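You operate a simulated robot arm through the tools that you are given. There is no shell and no other tool.

You are at the controls of a simulated robot arm. One attempt, no reset.

TASK
Change the belt for the size named on the drive box and tension it into the green.
Fine: red knob loose and star knob fully loose before the change; old belt on the clear part of the bench; red knob tight at the end.

It is judged by the outcome, as a careful person would: the job done as asked, and still so three seconds after it is handed in. It fails if anything else is knocked over, pushed out of place, dropped, spilled or broken.

THE ROBOT
A 6-joint arm with a two-finger parallel gripper, fixed in place. Base frame: the origin is on the floor under the middle of its stand, x ahead of it, y to its left, z up. Readings come in cm, degrees, newtons and seconds.
With the tool pointing down near the work surface it reaches from about 26 to 68 cm from the base axis. Its first joint turns from -66.0 to 66.0 degrees. Payload 2.9 kg.
The TCP is the grasp point between the finger pads, 3 cm short of the fingertips. In the tool frame z runs along the fingers and y along their closing line. Largest opening 11 cm; finger width 2, thickness 1; the body of the gripper, 4.8 by 11.2 cm, starts 5.5 cm behind the TCP.
Orientation is that of the tool frame in the base frame, as a unit quaternion [x, y, z, w]. With the fingers straight down and closing along the base's y, the tool's x points along the base's -x, its y along +y and its z along -z.

THE INTERFACE
- The arm moves only by the tool jog_arm. Its arguments are lists of equal length, an entry for each row: "linear": the shift along the tool's x, y, z in units of 20 mm (1.0 is 20 mm), a list of three; "turn": the turn, a rotation vector about the tool's x, y, z in units of 4 degrees (1.0 is 4 degrees), a list of three; "fingers": the opening, from 0 (shut) to 1 (fully open). In form: {"linear": [[dx, dy, dz], ...], "turn": [[ax, ay, az], ...], "fingers": [fingers, ...]}. A call has 1 to 20 rows; each row shifts and turns the commanded pose from where the row before left it, along the tool's axes as they then stand. A call with a number of a shift or a turn outside -1 to 1 is refused whole. Each row takes 0.2 s and may step no farther than 5 cm and 8.6 degrees from the row before; otherwise, or with a gripper value out of range, the whole call is refused. A pose out of reach is approached as far as the arm can. The call stops where the force on the tool passes 40 N (or 10 N more than at its start, if that is more) or the arm is blocked; 0.2 s more then pass. Each finger travels about 10.8 cm/s and halts on what it meets, pressing with about 35 N; the grip force reading is that of the motor and also rises with nothing between the fingers. The clock runs only during rows and for 0.2 s after the last one: add rows that do not move to give the fingers time. The reply holds the time, the measured pose of the TCP, the force on the tool along the base axes, the opening and the grip force, in the units named above and with some noise, with the torque about the TCP (base axes, N m) and any sound that the robot's microphone picked up.
- Cameras (640 x 400 px; columns grow to the right, rows downward): "scene" is fixed at [6.47, 45.17, 138]; the picture's right is [-0.63, -0.78, 0.00], its down [-0.50, 0.40, -0.77] and it looks along [0.60, -0.48, -0.64] (base axes); focal length 224 px, centre (320, 200). "wrist" rides on the gripper at [7.2, 1.7, -10.3] in the tool frame; the picture's right is [-0.23, 0.97, 0.00], its down [-0.76, -0.18, -0.62] and it looks along [-0.61, -0.14, 0.78] (tool axes); focal length 222 px, centre (320, 200). There is no depth. A picture from a camera that has moved, and an enlarged one, comes with that camera's place and axes in the base frame and with its lens. The place of the scene camera against the robot may be out by one fixed shift of up to 2.5 cm in any direction.
- capture(camera): a new picture of that camera. The clock stands still meanwhile.
- inspect(camera, box): a new picture of the part [left, top, right, bottom] of that camera's present view, enlarged. The clock stands still meanwhile.
- hand_in(): hands the job in; it is judged then, once.

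Places have to be worked out from the pictures, the camera data and where the tool is seen. Open the gripper and draw the arm clear of the work before you hand the job in, unless the task says otherwise.

The tools are called after ">>>" by a JSON object that holds its "name" and its "arguments". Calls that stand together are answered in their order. jog_arm: Moves the arm, as the interface text tells. Its arguments: {"type":"object","properties":{"linear":{"type":"array","items":{"type":"array","items":{"type":"number"}}},"turn":{"type":"array","items":{"type":"array","items":{"type":"number"}}},"fingers":{"type":"array","items":{"type":"number"}}},"required":["linear","turn","fingers"]} The other tools are called the same way: capture (camera) takes a picture; inspect (camera, box) takes an enlarged picture of a part of a camera's view; hand_in () hands the job in.

At the start:

```text
time: 0.0
ee_pos: [45.05, -11.96, 121.95]
tcp_rot: [0.0, 1.0, 0.0, 0.0]
wrist_force: [-0.1, 0.4, 0.1]
wrist_torque: [-0.03, 0.03, -0.01]
finger_gap: 10.99
grasp_force: 0.0
```

scene: 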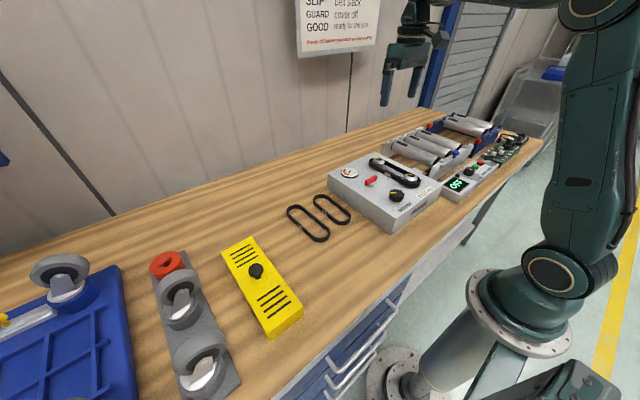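
wrist: 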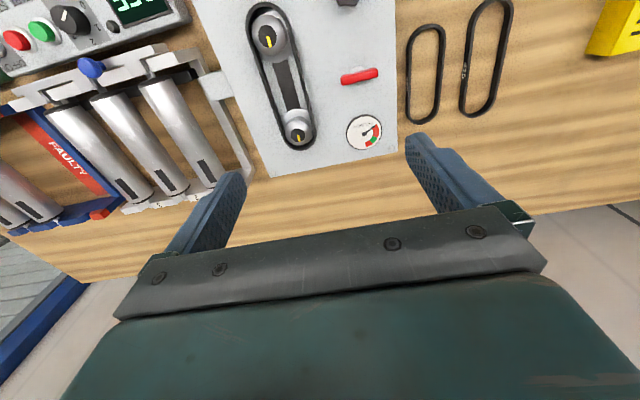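

I'll look at the drive box and its surroundings enlarged before moving anything.

>>> {"name": "inspect", "arguments": {"camera": "scene", "box": [270, 120, 470, 245]}}

>>> {"name": "inspect", "arguments": {"camera": "wrist", "box": [190, 0, 530, 180]}}

>>> {"name": "inspect", "arguments": {"camera": "scene", "box": [290, 0, 390, 62]}}

```text
3.20 times, centred on (370, 182) of scene
camera zoom: at [6.47, 45.17, 138.0], right [-0.63, -0.78, 0.0], down [-0.5, 0.4, -0.77], along [0.6, -0.48, -0.64], focal length 717 px, centre (160, 256)
```

zoom: 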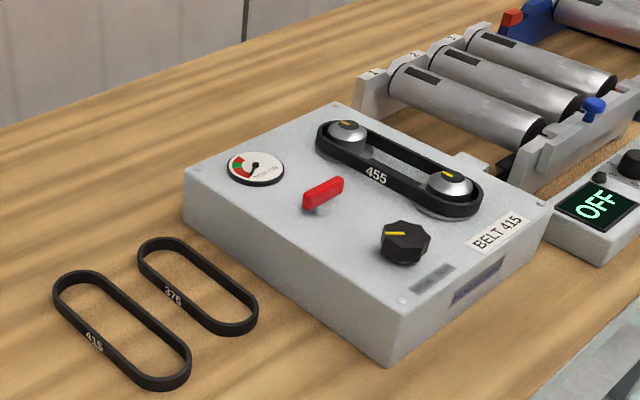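

```text
1.88 times, centred on (360, 90) of wrist
camera zoom: at [37.85, -10.11, 132.26], right [0.23, 0.97, 0.0], down [0.76, -0.18, 0.62], along [0.61, -0.14, -0.78], focal length 418 px, centre (245, 407)
```

zoom: 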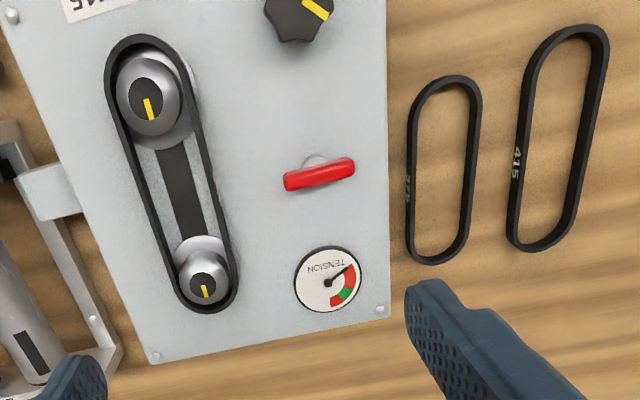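

```text
6.40 times, centred on (340, 31) of scene
camera zoom: at [6.47, 45.17, 138.0], right [-0.63, -0.78, 0.0], down [-0.5, 0.4, -0.77], along [0.6, -0.48, -0.64], focal length 1434 px, centre (192, 1282)
```

zoom: 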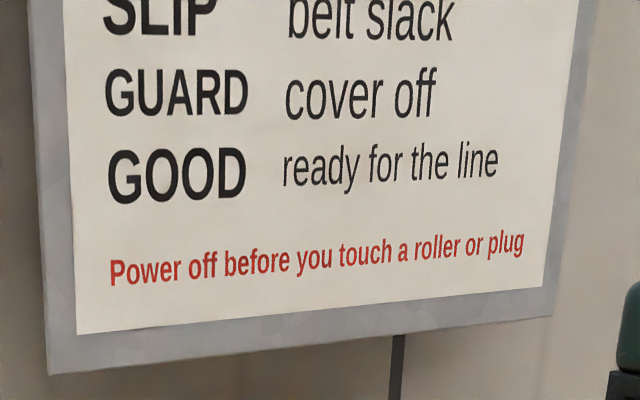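

The box label says BELT 415; the mounted belt is 455, and the 415 spare is the larger, left-hand one on the bench. I judge the box top to be around z≈93, with pulleys near (38,-17) and (51,-17); I'll move lower with the wrist camera to triangulate better.

>>> {"name": "jog_arm", "arguments": {"linear": [[0.4, -0.2, 1], [0.4, -0.2, 1], [0.4, -0.2, 1], [0.4, -0.2, 1], [0.4, -0.2, 1], [0.4, -0.2, 1], [0, 0, 0]], "turn": [[0, 0, 0], [0, 0, 0], [0, 0, 0], [0, 0, 0], [0, 0, 0], [0, 0, 0], [0, 0, 0]], "fingers": [1, 1, 1, 1, 1, 1, 1]}}

>>> {"name": "capture", "arguments": {"camera": "wrist"}}

>>> {"name": "capture", "arguments": {"camera": "scene"}}

```text
time: 1.6
ee_pos: [40.13, -14.2, 109.94]
tcp_rot: [0.0, 1.0, 0.0, 0.0]
wrist_force: [0.2, 0.0, 0.6]
wrist_torque: [0.03, -0.02, -0.03]
finger_gap: 11.01
grasp_force: 0.1
```

```text
taken
camera wrist: at [32.96, -12.52, 120.26], right [0.23, 0.97, 0.0], down [0.76, -0.18, 0.62], along [0.61, -0.14, -0.78], focal length 222 px, centre (320, 200)
```

wrist: 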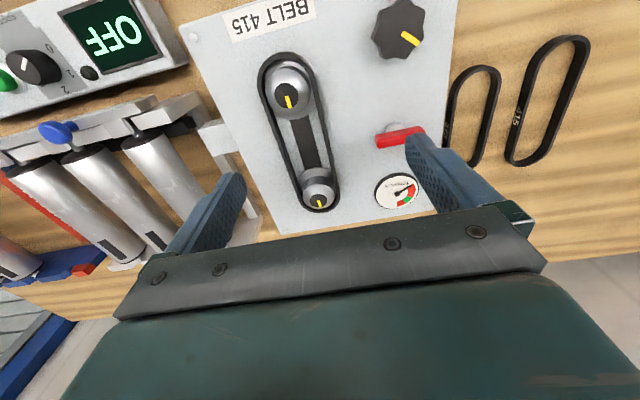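

```text
taken
```

scene: 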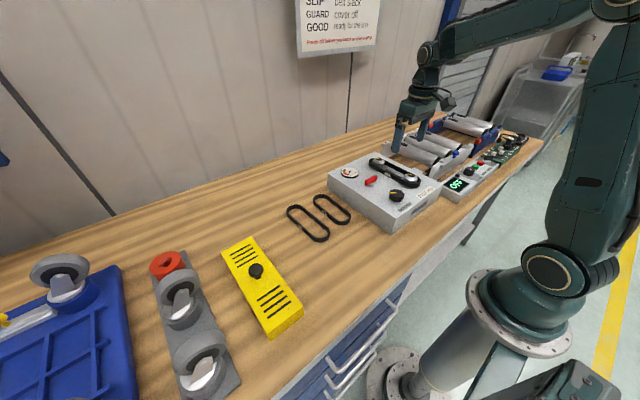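

Triangulating from the two views: bench z≈86.7, box top z≈93, big pulley hub about (37.7,-16.7,97), red bar about (45.2,-5.8,96). I'll enlarge the present views for details of the knobs, pulleys and gauge.

>>> {"name": "inspect", "arguments": {"camera": "wrist", "box": [180, 0, 340, 100]}}

>>> {"name": "inspect", "arguments": {"camera": "wrist", "box": [240, 120, 440, 245]}}

>>> {"name": "inspect", "arguments": {"camera": "wrist", "box": [360, 0, 600, 150]}}

>>> {"name": "inspect", "arguments": {"camera": "scene", "box": [320, 140, 448, 220]}}

```text
4.00 times, centred on (260, 50) of wrist
camera zoom: at [32.96, -12.52, 120.26], right [0.23, 0.97, 0.0], down [0.76, -0.18, 0.62], along [0.61, -0.14, -0.78], focal length 888 px, centre (560, 800)
```

zoom: 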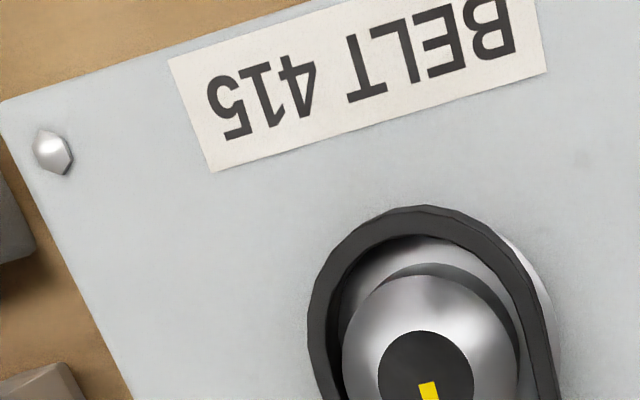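

```text
3.20 times, centred on (340, 182) of wrist
camera zoom: at [32.96, -12.52, 120.26], right [0.23, 0.97, 0.0], down [0.76, -0.18, 0.62], along [0.61, -0.14, -0.78], focal length 711 px, centre (256, 256)
```

zoom: 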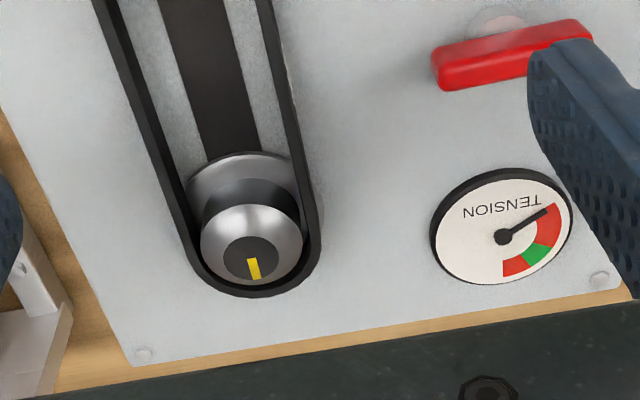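

```text
2.67 times, centred on (480, 75) of wrist
camera zoom: at [32.96, -12.52, 120.26], right [0.23, 0.97, 0.0], down [0.76, -0.18, 0.62], along [0.61, -0.14, -0.78], focal length 592 px, centre (-107, 533)
```

zoom: 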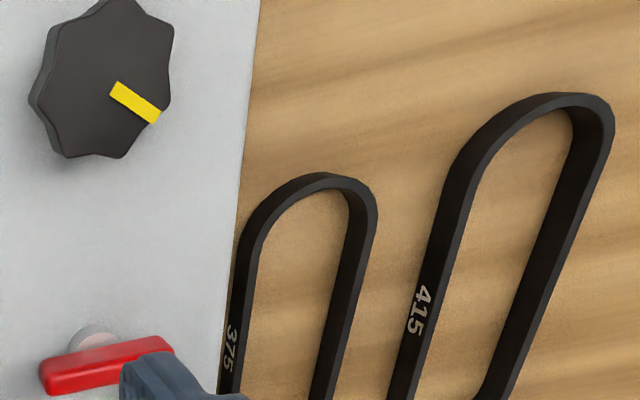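

```text
5.00 times, centred on (384, 180) of scene
camera zoom: at [6.47, 45.17, 138.0], right [-0.63, -0.78, 0.0], down [-0.5, 0.4, -0.77], along [0.6, -0.48, -0.64], focal length 1120 px, centre (0, 300)
```

zoom: 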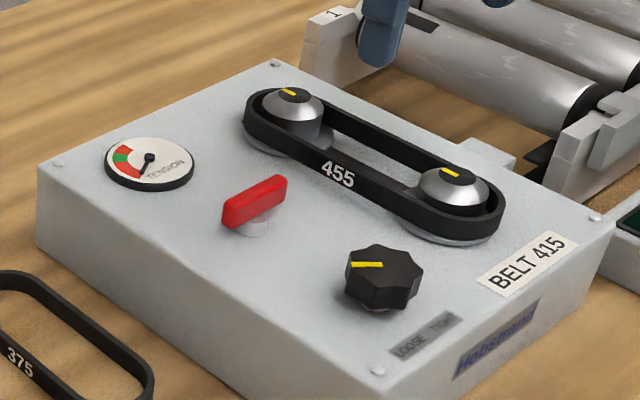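

The belt 455 sits on two dome-topped pulleys; there's a LOOSE/TIGHT plate by the star knob. I'll zoom on that plate and the gauge.

>>> {"name": "inspect", "arguments": {"camera": "scene", "box": [384, 180, 448, 220]}}

>>> {"name": "inspect", "arguments": {"camera": "scene", "box": [325, 150, 389, 190]}}

>>> {"name": "inspect", "arguments": {"camera": "wrist", "box": [340, 0, 468, 80]}}

>>> {"name": "inspect", "arguments": {"camera": "scene", "box": [230, 170, 390, 270]}}

```text
10.00 times, centred on (416, 200) of scene
camera zoom: at [6.47, 45.17, 138.0], right [-0.63, -0.78, 0.0], down [-0.5, 0.4, -0.77], along [0.6, -0.48, -0.64], focal length 2241 px, centre (-640, 200)
```

zoom: 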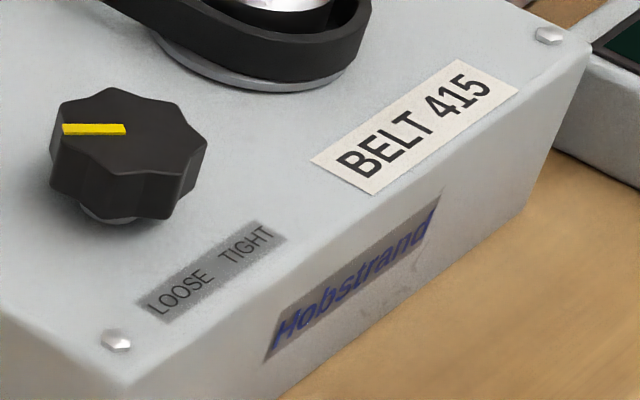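

```text
10.00 times, centred on (357, 170) of scene
camera zoom: at [6.47, 45.17, 138.0], right [-0.63, -0.78, 0.0], down [-0.5, 0.4, -0.77], along [0.6, -0.48, -0.64], focal length 2241 px, centre (-50, 500)
```

zoom: 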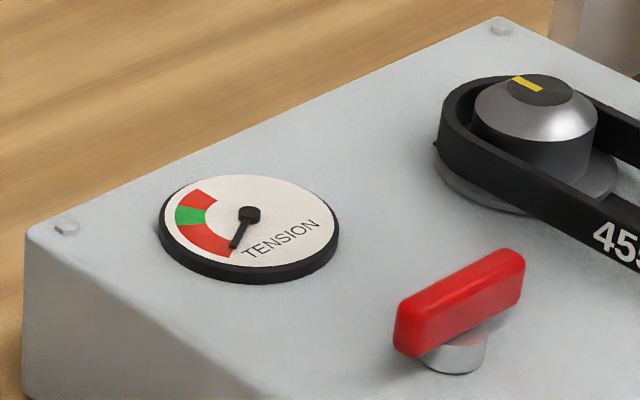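

```text
5.00 times, centred on (404, 40) of wrist
camera zoom: at [32.96, -12.52, 120.26], right [0.23, 0.97, 0.0], down [0.76, -0.18, 0.62], along [0.61, -0.14, -0.78], focal length 1111 px, centre (-100, 1000)
```

zoom: 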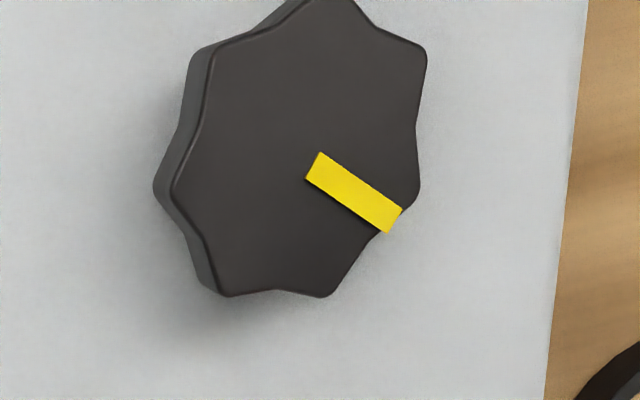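

```text
4.00 times, centred on (310, 220) of scene
camera zoom: at [6.47, 45.17, 138.0], right [-0.63, -0.78, 0.0], down [-0.5, 0.4, -0.77], along [0.6, -0.48, -0.64], focal length 896 px, centre (360, 120)
```

zoom: 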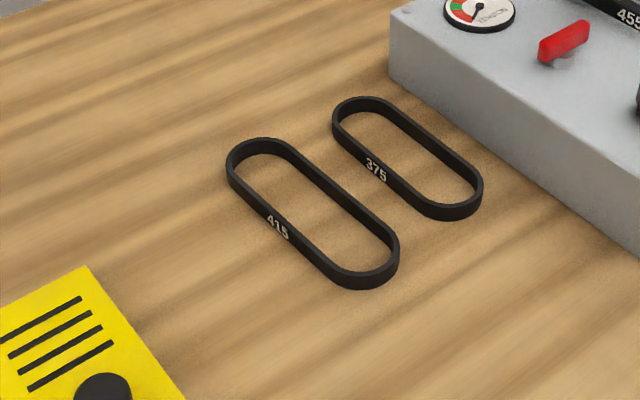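

Standard screw sense seems indicated (LOOSE left / TIGHT right → clockwise tightens), and the gauge needle is at zero. I'll move the tool over the red bar near (45.2,-5.8) to measure it from a second viewpoint.

>>> {"name": "jog_arm", "arguments": {"linear": [[-0.5, 0.84, 0], [-0.5, 0.84, 0], [-0.5, 0.84, 0], [-0.5, 0.84, 0], [-0.5, 0.84, 0], [0, 0, 0]], "turn": [[0, 0, 0], [0, 0, 0], [0, 0, 0], [0, 0, 0], [0, 0, 0], [0, 0, 0]], "fingers": [1, 1, 1, 1, 1, 1]}}

>>> {"name": "capture", "arguments": {"camera": "wrist"}}

>>> {"name": "inspect", "arguments": {"camera": "wrist", "box": [240, 60, 400, 160]}}

>>> {"name": "inspect", "arguments": {"camera": "wrist", "box": [160, 0, 320, 100]}}

```text
time: 3.0
ee_pos: [45.31, -5.8, 109.84]
tcp_rot: [0.0, 1.0, 0.001, 0.0]
wrist_force: [0.2, 0.5, -0.3]
wrist_torque: [0.05, -0.01, -0.01]
finger_gap: 11.01
grasp_force: 0.0
```

```text
taken
camera wrist: at [38.15, -4.03, 120.15], right [0.23, 0.97, 0.0], down [0.76, -0.18, 0.62], along [0.61, -0.14, -0.78], focal length 222 px, centre (320, 200)
```

wrist: 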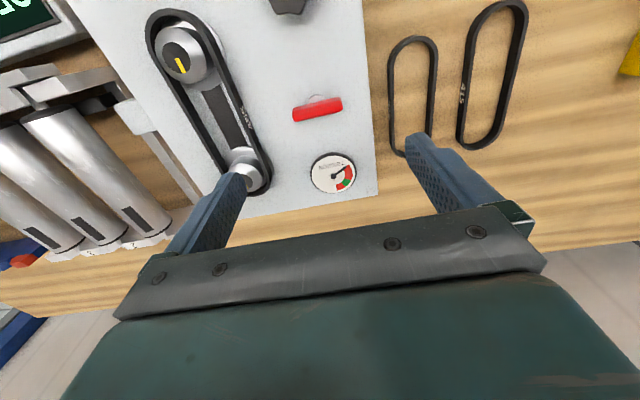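

```text
4.00 times, centred on (320, 110) of wrist
camera zoom: at [38.15, -4.03, 120.15], right [0.23, 0.97, 0.0], down [0.76, -0.18, 0.62], along [0.61, -0.14, -0.78], focal length 888 px, centre (320, 560)
```

zoom: 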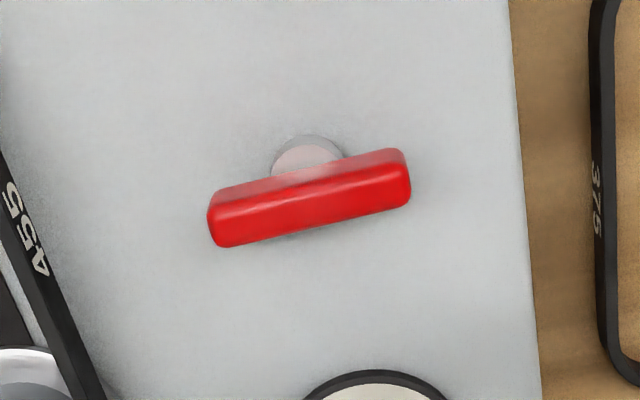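

```text
4.00 times, centred on (240, 50) of wrist
camera zoom: at [38.15, -4.03, 120.15], right [0.23, 0.97, 0.0], down [0.76, -0.18, 0.62], along [0.61, -0.14, -0.78], focal length 888 px, centre (640, 800)
```

zoom: 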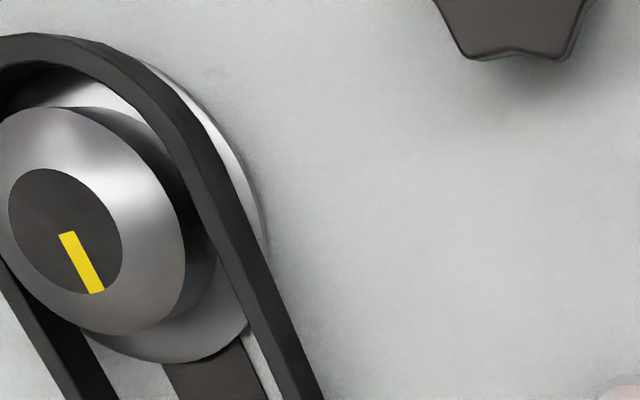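

Two-view measurements put the red bar at about (45.3,-5.8), top z≈96.3, lying along y, ~5 cm long and 1 cm thick. I'll turn the tool 90° clockwise (seen from above) so the fingers close along x across the bar, staying high.

>>> {"name": "jog_arm", "arguments": {"linear": [[0, 0, 0], [0, 0, 0], [0, 0, 0], [0, 0, 0], [0, 0, 0], [0, 0, 0], [0, 0, 0], [0, 0, 0], [0, 0, 0], [0, 0, 0], [0, 0, 0], [0, 0, 0], [0, 0, 0], [0, 0, 0], [0, 0, 0], [0, 0, 0], [0, 0, 0], [0, 0, 0], [0, 0, 0], [0, 0, 0]], "turn": [[0, 0, 1], [0, 0, 1], [0, 0, 1], [0, 0, 1], [0, 0, 1], [0, 0, 1], [0, 0, 1], [0, 0, 1], [0, 0, 1], [0, 0, 1], [0, 0, 1], [0, 0, 1], [0, 0, 1], [0, 0, 1], [0, 0, 1], [0, 0, 1], [0, 0, 1], [0, 0, 1], [0, 0, 1], [0, 0, 1]], "fingers": [0.4, 0.4, 0.4, 0.4, 0.4, 0.4, 0.4, 0.4, 0.4, 0.4, 0.4, 0.4, 0.4, 0.4, 0.4, 0.4, 0.4, 0.4, 0.4, 0.4]}}

>>> {"name": "jog_arm", "arguments": {"linear": [[0, 0, 0], [0, 0, 0], [0, 0, 0], [0, 0, 0]], "turn": [[0, 0, 1], [0, 0, 1], [0, 0, 0.5], [0, 0, 0]], "fingers": [0.4, 0.4, 0.4, 0.4]}}

>>> {"name": "capture", "arguments": {"camera": "wrist"}}

```text
time: 7.2
ee_pos: [45.25, -5.73, 109.86]
tcp_rot: [0.644, 0.765, -0.001, 0.0]
wrist_force: [-0.1, 1.4, 0.2]
wrist_torque: [-0.02, 0.06, 0.02]
finger_gap: 4.4
grasp_force: 0.1
```

```text
time: 8.2
ee_pos: [45.22, -5.79, 109.95]
tcp_rot: [0.708, 0.706, 0.0, 0.0]
wrist_force: [0.8, -0.2, 0.1]
wrist_torque: [0.0, -0.03, -0.03]
finger_gap: 4.42
grasp_force: 0.0
```

```text
taken
camera wrist: at [46.99, 1.41, 120.27], right [0.97, -0.23, 0.0], down [-0.18, -0.76, 0.62], along [-0.14, -0.61, -0.78], focal length 222 px, centre (320, 200)
```

wrist: 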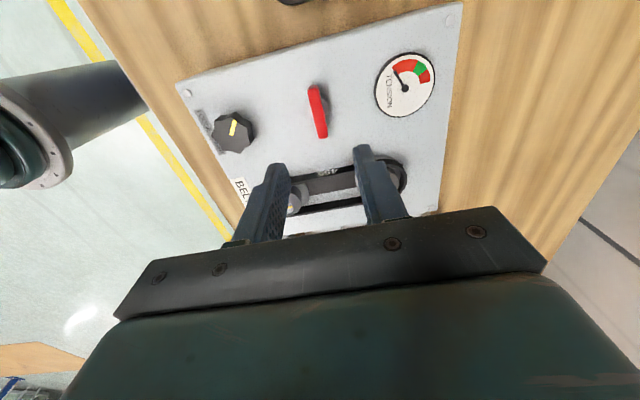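

The bar is centred between the fingers at about (45.2,-5.7). I'll zoom here to measure the star knob and bar too.

>>> {"name": "inspect", "arguments": {"camera": "wrist", "box": [190, 80, 350, 180]}}

>>> {"name": "inspect", "arguments": {"camera": "wrist", "box": [360, 30, 456, 90]}}

```text
4.00 times, centred on (270, 130) of wrist
camera zoom: at [46.99, 1.41, 120.27], right [0.97, -0.23, 0.0], down [-0.18, -0.76, 0.62], along [-0.14, -0.61, -0.78], focal length 888 px, centre (520, 480)
```

zoom: 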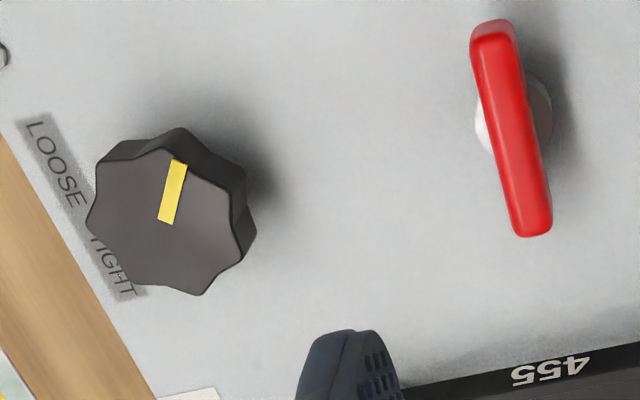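

```text
6.67 times, centred on (408, 60) of wrist
camera zoom: at [46.99, 1.41, 120.27], right [0.97, -0.23, 0.0], down [-0.18, -0.76, 0.62], along [-0.14, -0.61, -0.78], focal length 1481 px, centre (-267, 1133)
```

zoom: 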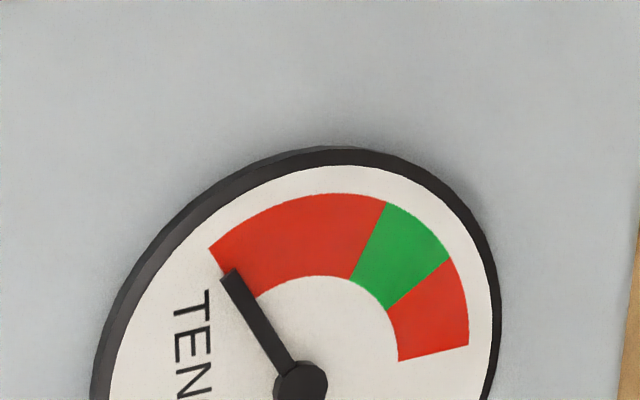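

Star knob: centre about (35.0,-6.0), top z≈96.3, ~4.8 cm wide. Now I descend over the red bar to TCP z≈97 with 4.4 cm opening.

>>> {"name": "jog_arm", "arguments": {"linear": [[0, 0, 0.925], [0, 0, 0.925], [0, 0, 0.925], [0, 0, 0.925], [0, 0, 0.925], [0, 0, 0.925], [0, 0, 0.925], [0, 0, 0]], "turn": [[0, 0, 0], [0, 0, 0], [0, 0, 0], [0, 0, 0], [0, 0, 0], [0, 0, 0], [0, 0, 0], [0, 0, 0]], "fingers": [0.4, 0.4, 0.4, 0.4, 0.4, 0.4, 0.4, 0.4]}}

>>> {"name": "capture", "arguments": {"camera": "wrist"}}

>>> {"name": "inspect", "arguments": {"camera": "scene", "box": [320, 140, 448, 220]}}

```text
time: 10.0
ee_pos: [45.38, -5.82, 97.02]
tcp_rot: [0.707, 0.708, 0.0, -0.001]
wrist_force: [0.0, -0.2, 0.7]
wrist_torque: [-0.01, 0.01, 0.01]
finger_gap: 4.4
grasp_force: 0.1
```

```text
taken
camera wrist: at [47.11, 1.44, 107.41], right [0.97, -0.23, 0.0], down [-0.18, -0.76, 0.62], along [-0.14, -0.61, -0.78], focal length 222 px, centre (320, 200)
```

wrist: 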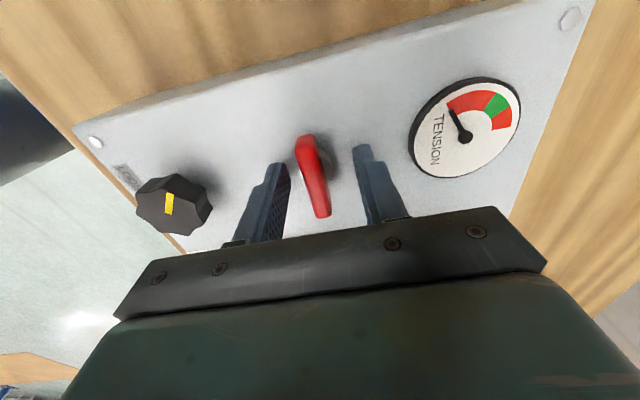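

```text
5.00 times, centred on (384, 180) of scene
camera zoom: at [6.47, 45.17, 138.0], right [-0.63, -0.78, 0.0], down [-0.5, 0.4, -0.77], along [0.6, -0.48, -0.64], focal length 1120 px, centre (0, 300)
```

zoom: 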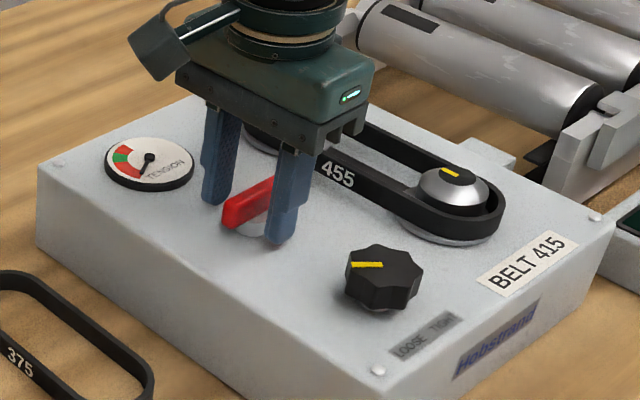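

The fingers straddle the red bar cleanly. I close on it.

>>> {"name": "jog_arm", "arguments": {"linear": [[0, 0, 0], [0, 0, 0], [0, 0, 0], [0, 0, 0]], "turn": [[0, 0, 0], [0, 0, 0], [0, 0, 0], [0, 0, 0]], "fingers": [0, 0, 0, 0]}}

```text
time: 11.0
ee_pos: [45.06, -5.93, 97.06]
tcp_rot: [0.707, 0.707, -0.003, -0.005]
wrist_force: [-25.4, -0.5, 2.7]
wrist_torque: [-0.22, 0.58, -0.03]
finger_gap: 2.14
grasp_force: 44.7
```

Gap stopped at 2.14 cm with a sideways force, so the fingertips are probably on the wider collar below the bar. I'll look, then reopen and go up a little.

>>> {"name": "inspect", "arguments": {"camera": "wrist", "box": [230, 110, 422, 230]}}

>>> {"name": "inspect", "arguments": {"camera": "scene", "box": [340, 155, 404, 195]}}

```text
3.33 times, centred on (326, 170) of wrist
camera zoom: at [46.91, 1.44, 107.35], right [0.97, -0.23, -0.01], down [-0.17, -0.76, 0.62], along [-0.15, -0.61, -0.78], focal length 740 px, centre (300, 300)
```

zoom: 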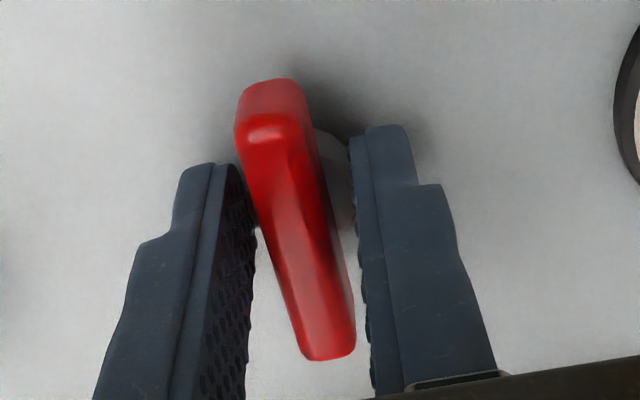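

```text
10.00 times, centred on (372, 175) of scene
camera zoom: at [6.4, 45.17, 138.0], right [-0.63, -0.78, 0.0], down [-0.5, 0.4, -0.77], along [0.6, -0.48, -0.64], focal length 2241 px, centre (-200, 450)
```

zoom: 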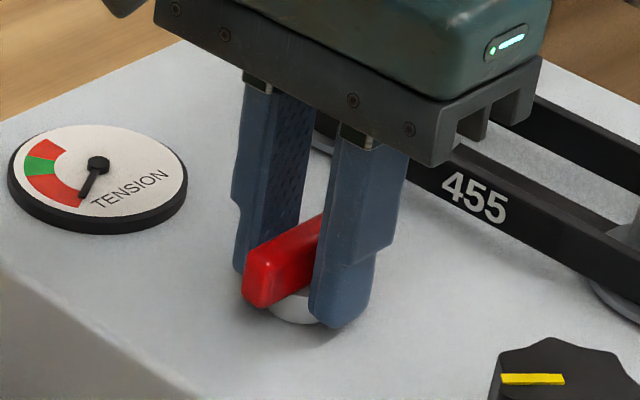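

The tips are indeed on the grey collar under the bar. I reopen, rise 0.9 cm and close again on the bar itself.

>>> {"name": "jog_arm", "arguments": {"linear": [[0, 0, 0], [0, 0, 0], [0, 0, -0.45], [0, 0, 0]], "turn": [[0, 0, 0], [0, 0, 0], [0, 0, 0], [0, 0, 0]], "fingers": [0.4, 0.4, 0.4, 0.4]}}

>>> {"name": "jog_arm", "arguments": {"linear": [[0, 0, 0], [0, 0, 0], [0, 0, 0], [0, 0, 0]], "turn": [[0, 0, 0], [0, 0, 0], [0, 0, 0], [0, 0, 0]], "fingers": [0.0, 0.0, 0.0, 0.0]}}

```text
time: 12.0
ee_pos: [45.35, -5.75, 98.0]
tcp_rot: [0.707, 0.707, 0.0, -0.001]
wrist_force: [-0.7, -0.3, -0.2]
wrist_torque: [-0.01, 0.0, 0.04]
finger_gap: 4.43
grasp_force: 0.0
```

```text
time: 13.0
ee_pos: [44.99, -5.76, 97.86]
tcp_rot: [0.708, 0.707, -0.003, -0.003]
wrist_force: [-30.8, -0.7, 6.2]
wrist_torque: [-0.24, -0.04, 0.0]
finger_gap: 1.21
grasp_force: 44.7
```

Now the bar is gripped (1.21 cm), its true centre near x≈45.0. I shift the command 0.35 cm in -x to relax the side force and try turning 16° counter-clockwise.

>>> {"name": "jog_arm", "arguments": {"linear": [[0, -0.18, 0], [0, 0, 0]], "turn": [[0, 0, 0], [0, 0, 0]], "fingers": [0, 0]}}

>>> {"name": "jog_arm", "arguments": {"linear": [[0, 0, 0], [0, 0, 0], [0, 0, 0], [0, 0, 0], [0, 0, 0]], "turn": [[0, 0, -1], [0, 0, -1], [0, 0, -1], [0, 0, -1], [0, 0, 0]], "fingers": [0, 0, 0, 0, 0]}}

```text
time: 13.6
ee_pos: [44.92, -5.87, 97.71]
tcp_rot: [0.706, 0.708, 0.001, 0.0]
wrist_force: [-2.2, 0.8, -11.7]
wrist_torque: [0.7, 0.18, 0.01]
finger_gap: 1.19
grasp_force: 44.9
```

```text
time: 14.8
ee_pos: [44.91, -5.9, 97.9]
tcp_rot: [0.602, 0.799, 0.0, 0.0]
wrist_force: [7.2, -0.1, -22.8]
wrist_torque: [0.78, 0.01, 0.05]
finger_gap: 1.17
grasp_force: 44.4
```

The turn went through with little torque. I'll check that the bar actually rotated with the fingers and whether anything changed on the gauge.

>>> {"name": "inspect", "arguments": {"camera": "scene", "box": [340, 155, 404, 195]}}

>>> {"name": "inspect", "arguments": {"camera": "wrist", "box": [230, 110, 422, 230]}}

```text
10.00 times, centred on (372, 175) of scene
camera zoom: at [6.52, 45.17, 138.0], right [-0.63, -0.78, 0.0], down [-0.5, 0.4, -0.77], along [0.6, -0.48, -0.64], focal length 2241 px, centre (-200, 450)
```

zoom: 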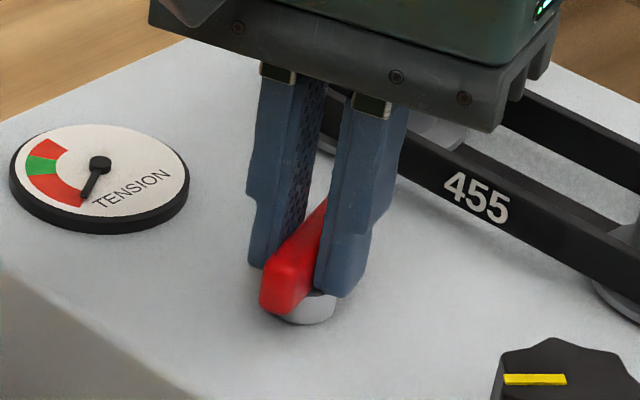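

```text
3.33 times, centred on (326, 170) of wrist
camera zoom: at [44.66, 1.65, 108.19], right [1.0, 0.05, 0.0], down [0.04, -0.78, 0.62], along [0.03, -0.62, -0.78], focal length 740 px, centre (300, 300)
```

zoom: 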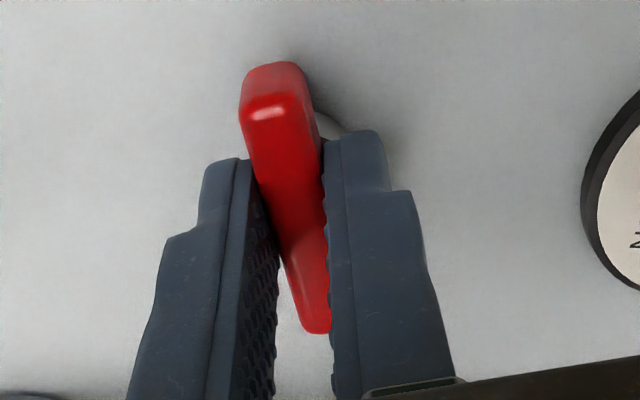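

The bar turns with the gripper. I continue counter-clockwise in steps, watching torque.

>>> {"name": "jog_arm", "arguments": {"linear": [[0, 0, 0], [0, 0, 0], [0, 0, 0], [0, 0, 0], [0, 0, 0], [0, 0, 0], [0, 0, 0]], "turn": [[0, 0, -1], [0, 0, -1], [0, 0, -1], [0, 0, -1], [0, 0, -1], [0, 0, -1], [0, 0, 0]], "fingers": [0, 0, 0, 0, 0, 0, 0]}}

```text
time: 16.4
ee_pos: [44.92, -5.87, 97.84]
tcp_rot: [0.422, 0.907, 0.0, 0.0]
wrist_force: [8.7, -9.5, -19.7]
wrist_torque: [0.43, 0.35, 0.02]
finger_gap: 1.19
grasp_force: 45.6
```

40° done with negligible torque. Continuing.

>>> {"name": "jog_arm", "arguments": {"linear": [[0, 0, 0], [0, 0, 0], [0, 0, 0], [0, 0, 0], [0, 0, 0], [0, 0, 0], [0, 0, 0], [0, 0, 0], [0, 0, 0]], "turn": [[0, 0, -1], [0, 0, -1], [0, 0, -1], [0, 0, -1], [0, 0, -1], [0, 0, -1], [0, 0, -1], [0, 0, -1], [0, 0, 0]], "fingers": [0, 0, 0, 0, 0, 0, 0, 0, 0]}}

>>> {"name": "inspect", "arguments": {"camera": "scene", "box": [320, 140, 448, 220]}}

```text
time: 18.4
ee_pos: [44.8, -5.87, 97.87]
tcp_rot: [0.158, 0.987, -0.001, -0.001]
wrist_force: [-8.1, -20.5, -2.7]
wrist_torque: [-0.19, 0.19, -0.01]
finger_gap: 1.17
grasp_force: 45.6
```

```text
5.00 times, centred on (384, 180) of scene
camera zoom: at [6.45, 45.12, 138.02], right [-0.63, -0.78, 0.0], down [-0.5, 0.4, -0.77], along [0.6, -0.48, -0.64], focal length 1120 px, centre (0, 300)
```

zoom: 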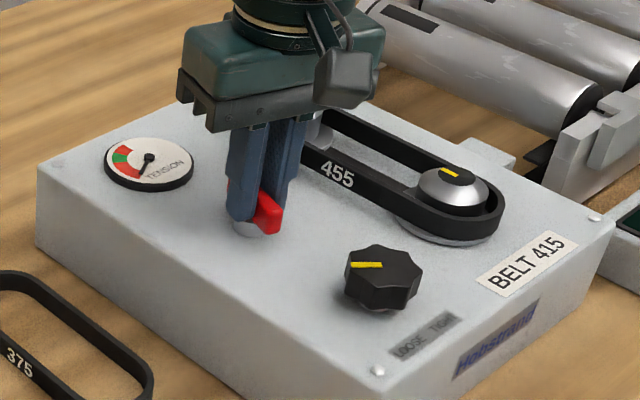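

Bar has turned ~72° CCW. I correct a small lateral misalignment (about 0.2 cm in -y) and keep turning to look for a stop.

>>> {"name": "jog_arm", "arguments": {"linear": [[0.017, -0.11, 0], [0, 0, 0], [0, 0, 0], [0, 0, 0], [0, 0, 0], [0, 0, 0], [0, 0, 0]], "turn": [[0, 0, 0], [0, 0, -1], [0, 0, -1], [0, 0, -1], [0, 0, -1], [0, 0, -1], [0, 0, 0]], "fingers": [0, 0, 0, 0, 0, 0, 0]}}

```text
time: 20.0
ee_pos: [44.8, -6.1, 97.93]
tcp_rot: [-0.017, 1.0, 0.0, 0.0]
wrist_force: [-1.4, 0.7, -0.4]
wrist_torque: [-0.04, -0.66, -1.02]
finger_gap: 1.22
grasp_force: 44.9
```

A stop is felt at ~90° (torque −1 N·m), so the red knob should be fully loose. I release it and rise to look.

>>> {"name": "jog_arm", "arguments": {"linear": [[0, 0, 0], [0, 0, 0], [0, 0, 0], [0, 0, -1], [0, 0, -1], [0, 0, -1], [0, 0, -1], [0, 0, -1], [0, 0, 0]], "turn": [[0, 0, 0.5], [0, 0, 0], [0, 0, 0], [0, 0, 0], [0, 0, 0], [0, 0, 0], [0, 0, 0], [0, 0, 0], [0, 0, 0]], "fingers": [0, 0.4, 0.4, 0.4, 0.4, 0.4, 0.4, 0.4, 0.4]}}

>>> {"name": "capture", "arguments": {"camera": "wrist"}}

>>> {"name": "inspect", "arguments": {"camera": "scene", "box": [320, 140, 448, 220]}}

```text
time: 22.0
ee_pos: [44.78, -6.21, 108.03]
tcp_rot: [0.0, 1.0, 0.0, 0.0]
wrist_force: [0.8, 0.0, -0.1]
wrist_torque: [-0.02, -0.04, -0.01]
finger_gap: 4.38
grasp_force: 0.0
```

```text
taken
camera wrist: at [37.61, -4.44, 118.18], right [0.23, 0.97, 0.0], down [0.76, -0.18, 0.62], along [0.61, -0.14, -0.78], focal length 222 px, centre (320, 200)
```

wrist: 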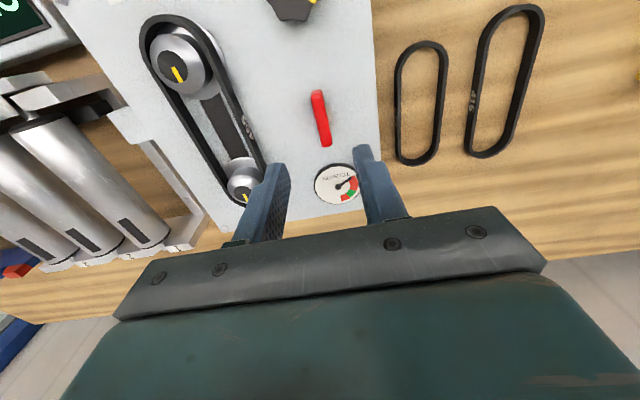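

```text
5.00 times, centred on (384, 180) of scene
camera zoom: at [6.47, 45.17, 138.0], right [-0.63, -0.78, 0.0], down [-0.5, 0.4, -0.77], along [0.6, -0.48, -0.64], focal length 1120 px, centre (0, 300)
```

zoom: 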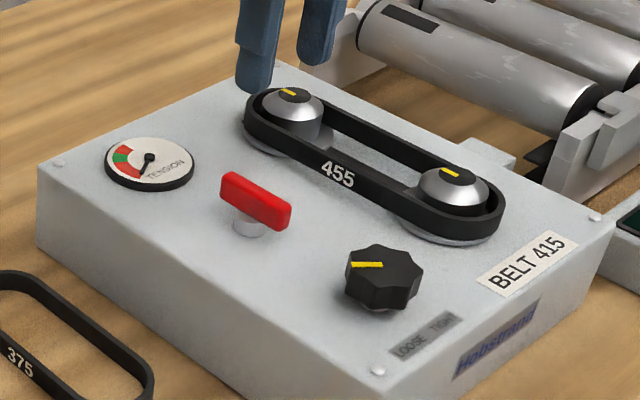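

The red bar now points along x (loose); the belt hasn't moved. Next I go above the star knob (~(35,-6)), turning the tool +90° first so I have a large counter-clockwise sweep.

>>> {"name": "jog_arm", "arguments": {"linear": [[0.98, 0.02, 0], [0.98, 0.02, 0], [0.98, 0.02, 0], [0.98, 0.02, 0], [0.98, 0.02, 0], [0, 0, 0]], "turn": [[0, 0, 0], [0, 0, 0], [0, 0, 0], [0, 0, 0], [0, 0, 0], [0, 0, 0]], "fingers": [0.6, 0.6, 0.6, 0.6, 0.6, 0.6]}}

>>> {"name": "capture", "arguments": {"camera": "wrist"}}

>>> {"name": "inspect", "arguments": {"camera": "wrist", "box": [240, 60, 400, 160]}}

```text
time: 23.4
ee_pos: [34.94, -5.82, 107.77]
tcp_rot: [0.0, 1.0, 0.0, 0.0]
wrist_force: [-0.1, -0.7, 0.7]
wrist_torque: [0.01, 0.01, 0.01]
finger_gap: 6.61
grasp_force: 0.1
```

```text
taken
camera wrist: at [27.76, -4.05, 118.17], right [0.23, 0.97, 0.0], down [0.76, -0.18, 0.62], along [0.61, -0.14, -0.78], focal length 222 px, centre (320, 200)
```

wrist: 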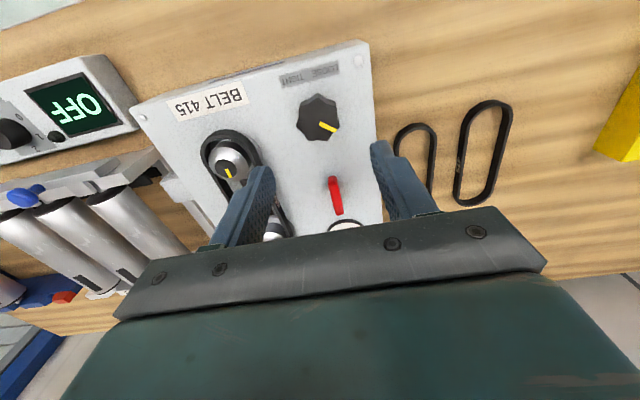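

```text
4.00 times, centred on (320, 110) of wrist
camera zoom: at [27.76, -4.05, 118.17], right [0.23, 0.97, 0.0], down [0.76, -0.18, 0.62], along [0.61, -0.14, -0.78], focal length 888 px, centre (320, 560)
```

zoom: 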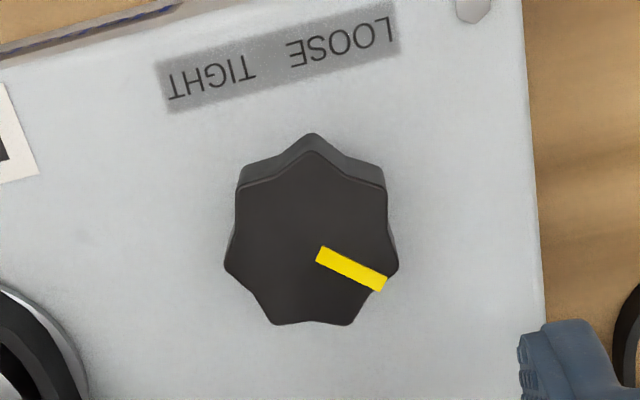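

Star knob seen at about (35.0,-5.9). I rotate the tool +90° here at height before descending.

>>> {"name": "jog_arm", "arguments": {"linear": [[0, 0, 0], [0, 0, 0], [0, 0, 0], [0, 0, 0], [0, 0, 0], [0, 0, 0], [0, 0, 0], [0, 0, 0], [0, 0, 0], [0, 0, 0], [0, 0, 0], [0, 0, 0], [0, 0, 0], [0, 0, 0], [0, 0, 0], [0, 0, 0], [0, 0, 0], [0, 0, 0], [0, 0, 0], [0, 0, 0]], "turn": [[0, 0, 1], [0, 0, 1], [0, 0, 1], [0, 0, 1], [0, 0, 1], [0, 0, 1], [0, 0, 1], [0, 0, 1], [0, 0, 1], [0, 0, 1], [0, 0, 1], [0, 0, 1], [0, 0, 1], [0, 0, 1], [0, 0, 1], [0, 0, 1], [0, 0, 1], [0, 0, 1], [0, 0, 1], [0, 0, 1]], "fingers": [0.6, 0.6, 0.6, 0.6, 0.6, 0.6, 0.6, 0.6, 0.6, 0.6, 0.6, 0.6, 0.6, 0.6, 0.6, 0.6, 0.6, 0.6, 0.6, 0.6]}}

>>> {"name": "jog_arm", "arguments": {"linear": [[0, 0, 0], [0, 0, 0], [0, 0, 0], [0, 0, 0]], "turn": [[0, 0, 1], [0, 0, 1], [0, 0, 0.5], [0, 0, 0]], "fingers": [0.6, 0.6, 0.6, 0.6]}}

>>> {"name": "capture", "arguments": {"camera": "wrist"}}

>>> {"name": "inspect", "arguments": {"camera": "wrist", "box": [240, 60, 400, 160]}}

```text
time: 27.6
ee_pos: [34.94, -5.82, 107.96]
tcp_rot: [0.643, 0.766, 0.0, 0.001]
wrist_force: [-0.1, 0.2, -0.7]
wrist_torque: [-0.01, -0.01, 0.02]
finger_gap: 6.62
grasp_force: 0.0
```

```text
time: 28.6
ee_pos: [34.78, -5.83, 107.92]
tcp_rot: [0.707, 0.707, 0.0, 0.0]
wrist_force: [0.0, -0.3, -0.1]
wrist_torque: [-0.01, -0.01, 0.0]
finger_gap: 6.59
grasp_force: 0.0
```

```text
taken
camera wrist: at [36.67, 1.42, 118.25], right [0.97, -0.23, 0.0], down [-0.18, -0.76, 0.62], along [-0.14, -0.61, -0.78], focal length 222 px, centre (320, 200)
```

wrist: 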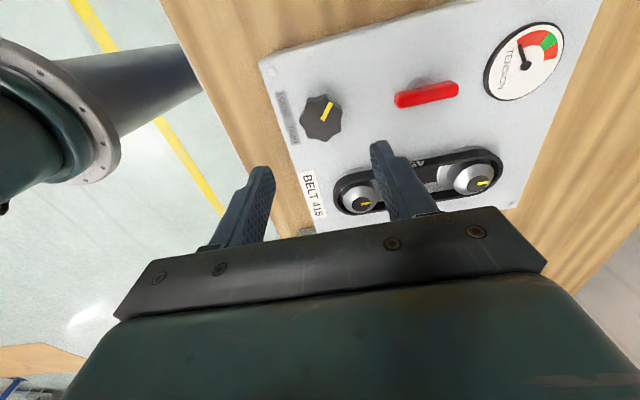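

```text
4.00 times, centred on (320, 110) of wrist
camera zoom: at [36.67, 1.42, 118.25], right [0.97, -0.23, 0.0], down [-0.18, -0.76, 0.62], along [-0.14, -0.61, -0.78], focal length 888 px, centre (320, 560)
```

zoom: 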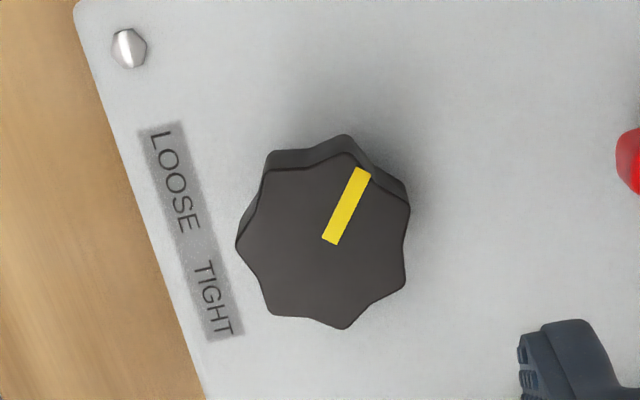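

Knob centre about (35.1,-6.0), top z≈96.1. I descend to TCP z≈97.3 with 6.6 cm opening, then close.

>>> {"name": "jog_arm", "arguments": {"linear": [[-0.05, 0.05, 0.885], [0, 0, 0.885], [0, 0, 0.885], [0, 0, 0.885], [0, 0, 0.885], [0, 0, 0.885], [0, 0, 0]], "turn": [[0, 0, 0], [0, 0, 0], [0, 0, 0], [0, 0, 0], [0, 0, 0], [0, 0, 0], [0, 0, 0]], "fingers": [0.6, 0.6, 0.6, 0.6, 0.6, 0.6, 0.6]}}

>>> {"name": "jog_arm", "arguments": {"linear": [[0, 0, 0], [0, 0, 0], [0, 0, 0], [0, 0, 0]], "turn": [[0, 0, 0], [0, 0, 0], [0, 0, 0], [0, 0, 0]], "fingers": [0.35, 0.35, 0.35, 0.35]}}

```text
time: 30.2
ee_pos: [35.06, -5.85, 97.26]
tcp_rot: [0.707, 0.707, 0.0, -0.001]
wrist_force: [0.0, -0.2, 0.2]
wrist_torque: [0.02, -0.01, -0.04]
finger_gap: 6.59
grasp_force: 0.0
```

```text
time: 31.2
ee_pos: [35.06, -6.08, 97.2]
tcp_rot: [0.707, 0.707, 0.0, -0.001]
wrist_force: [-7.8, -0.2, -3.3]
wrist_torque: [-0.18, 0.04, 0.01]
finger_gap: 4.36
grasp_force: 45.4
```

Gripped the knob (4.36 cm) with little side force. I try 20° counter-clockwise.

>>> {"name": "jog_arm", "arguments": {"linear": [[0, -0.04, 0], [0, 0, 0], [0, 0, 0], [0, 0, 0], [0, 0, 0], [0, 0, 0], [0, 0, 0]], "turn": [[0, 0, 0], [0, 0, -1], [0, 0, -1], [0, 0, -1], [0, 0, -1], [0, 0, -1], [0, 0, 0]], "fingers": [0.3, 0.3, 0.3, 0.3, 0.3, 0.3, 0.3]}}

>>> {"name": "capture", "arguments": {"camera": "wrist"}}

>>> {"name": "inspect", "arguments": {"camera": "scene", "box": [320, 140, 448, 220]}}

```text
time: 32.8
ee_pos: [34.9, -5.98, 97.2]
tcp_rot: [0.573, 0.819, 0.0, 0.0]
wrist_force: [6.6, -5.1, -32.9]
wrist_torque: [-0.24, -0.14, 0.01]
finger_gap: 4.33
grasp_force: 45.3
```

```text
taken
camera wrist: at [34.18, 1.46, 107.58], right [0.99, 0.12, 0.0], down [0.09, -0.78, 0.62], along [0.07, -0.62, -0.78], focal length 222 px, centre (320, 200)
```

wrist: 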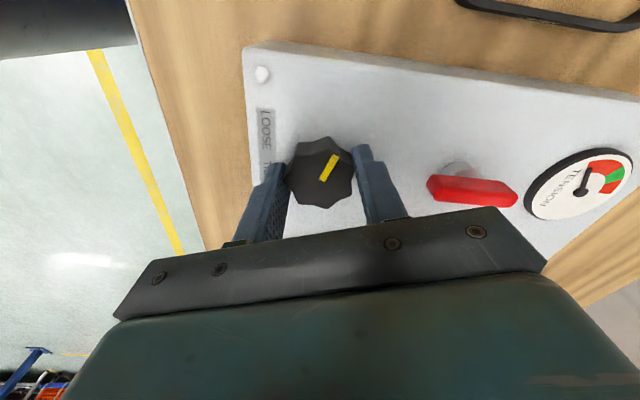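

```text
5.00 times, centred on (384, 180) of scene
camera zoom: at [6.53, 45.15, 138.0], right [-0.63, -0.78, 0.0], down [-0.5, 0.4, -0.77], along [0.6, -0.48, -0.64], focal length 1120 px, centre (0, 300)
```

zoom: 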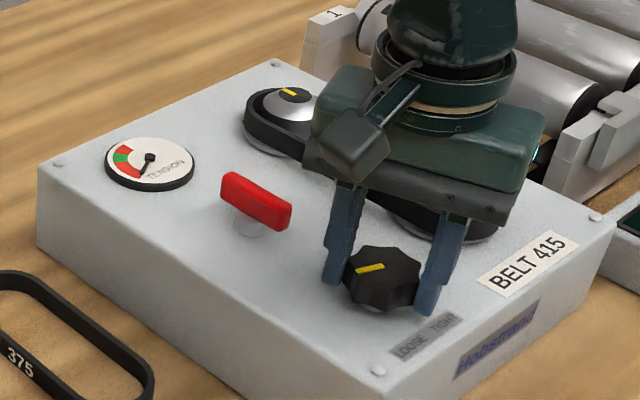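

The knob follows; pointer moved CCW. I ease the vertical force by lowering 0.15 cm and continue turning CCW.

>>> {"name": "jog_arm", "arguments": {"linear": [[0, 0, 0.08], [0, 0, 0], [0, 0, 0], [0, 0, 0], [0, 0, 0], [0, 0, 0], [0, 0, 0], [0, 0, 0]], "turn": [[0, 0, 0], [0, 0, -1], [0, 0, -1], [0, 0, -1], [0, 0, -1], [0, 0, -1], [0, 0, -1], [0, 0, 0]], "fingers": [0.3, 0.3, 0.3, 0.3, 0.3, 0.3, 0.3, 0.3]}}

>>> {"name": "inspect", "arguments": {"camera": "scene", "box": [320, 140, 448, 220]}}

```text
time: 34.6
ee_pos: [34.93, -5.94, 97.09]
tcp_rot: [0.391, 0.92, 0.001, 0.001]
wrist_force: [-8.2, -4.1, 33.6]
wrist_torque: [-0.09, 0.25, 0.02]
finger_gap: 4.34
grasp_force: 44.9
```

```text
5.00 times, centred on (384, 180) of scene
camera zoom: at [6.41, 45.17, 138.0], right [-0.63, -0.78, 0.0], down [-0.5, 0.4, -0.77], along [0.6, -0.48, -0.64], focal length 1120 px, centre (0, 300)
```

zoom: 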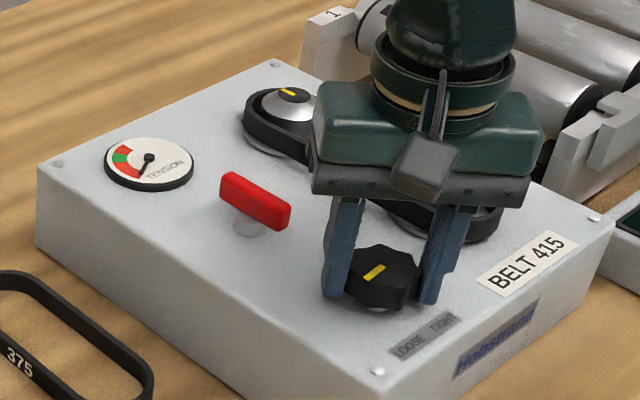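

Vertical force swung to +34 N, so the vertical stiffness is high; I raise 0.08 cm to balance and keep turning.

>>> {"name": "jog_arm", "arguments": {"linear": [[0, 0, -0.04], [0, 0, 0], [0, 0, 0], [0, 0, 0], [0, 0, 0], [0, 0, 0], [0, 0, 0], [0, 0, 0]], "turn": [[0, 0, 0], [0, 0, -1], [0, 0, -1], [0, 0, -1], [0, 0, -1], [0, 0, -1], [0, 0, -1], [0, 0, 0]], "fingers": [0.3, 0.3, 0.3, 0.3, 0.3, 0.3, 0.3, 0.3]}}

```text
time: 36.4
ee_pos: [35.08, -5.91, 97.1]
tcp_rot: [0.19, 0.982, 0.0, -0.001]
wrist_force: [0.2, -5.3, -1.4]
wrist_torque: [-0.71, -0.53, 0.04]
finger_gap: 4.36
grasp_force: 44.9
```

Balanced now, ~68° turned. Continuing CCW.

>>> {"name": "jog_arm", "arguments": {"linear": [[0, 0, 0], [0, 0, 0], [0, 0, 0], [0, 0, 0], [0, 0, 0], [0, 0, 0], [0, 0, 0], [0, 0, 0], [0, 0, 0]], "turn": [[0, 0, -1], [0, 0, -1], [0, 0, -1], [0, 0, -1], [0, 0, -1], [0, 0, -1], [0, 0, -1], [0, 0, -1], [0, 0, 0]], "fingers": [0.3, 0.3, 0.3, 0.3, 0.3, 0.3, 0.3, 0.3, 0.3]}}

>>> {"name": "inspect", "arguments": {"camera": "scene", "box": [320, 140, 448, 220]}}

```text
time: 38.4
ee_pos: [34.97, -6.01, 97.19]
tcp_rot: [-0.087, 0.996, 0.0, -0.001]
wrist_force: [4.6, -15.7, -16.1]
wrist_torque: [-0.23, 0.96, 0.03]
finger_gap: 4.34
grasp_force: 45.0
```

```text
5.00 times, centred on (384, 180) of scene
camera zoom: at [6.51, 45.13, 138.01], right [-0.63, -0.78, 0.0], down [-0.5, 0.4, -0.77], along [0.6, -0.48, -0.64], focal length 1120 px, centre (0, 300)
```

zoom: 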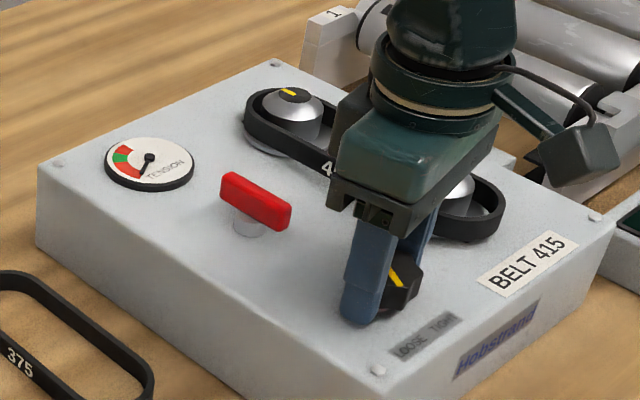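

About 100° turned. I'll check closely if the far pulley has moved along its slot.

>>> {"name": "inspect", "arguments": {"camera": "scene", "box": [355, 145, 419, 185]}}

>>> {"name": "capture", "arguments": {"camera": "wrist"}}

```text
10.00 times, centred on (387, 165) of scene
camera zoom: at [6.51, 45.13, 138.01], right [-0.63, -0.78, 0.0], down [-0.5, 0.4, -0.77], along [0.6, -0.48, -0.64], focal length 2241 px, centre (-350, 550)
```

zoom: 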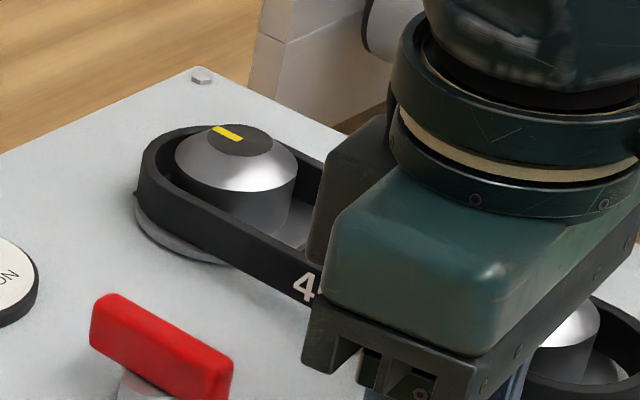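

```text
taken
camera wrist: at [27.64, -5.55, 107.48], right [0.05, 1.0, 0.0], down [0.78, -0.04, 0.62], along [0.62, -0.03, -0.78], focal length 222 px, centre (320, 200)
```

wrist: 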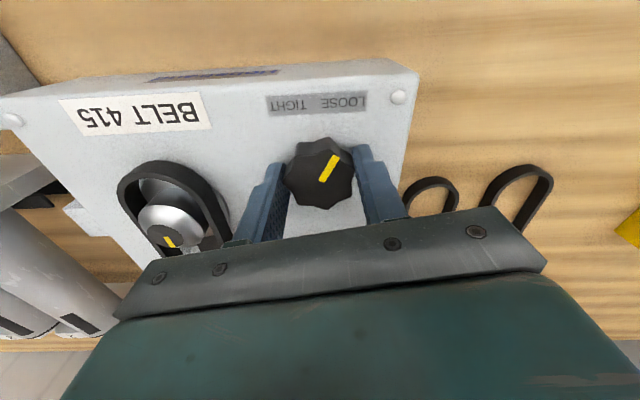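

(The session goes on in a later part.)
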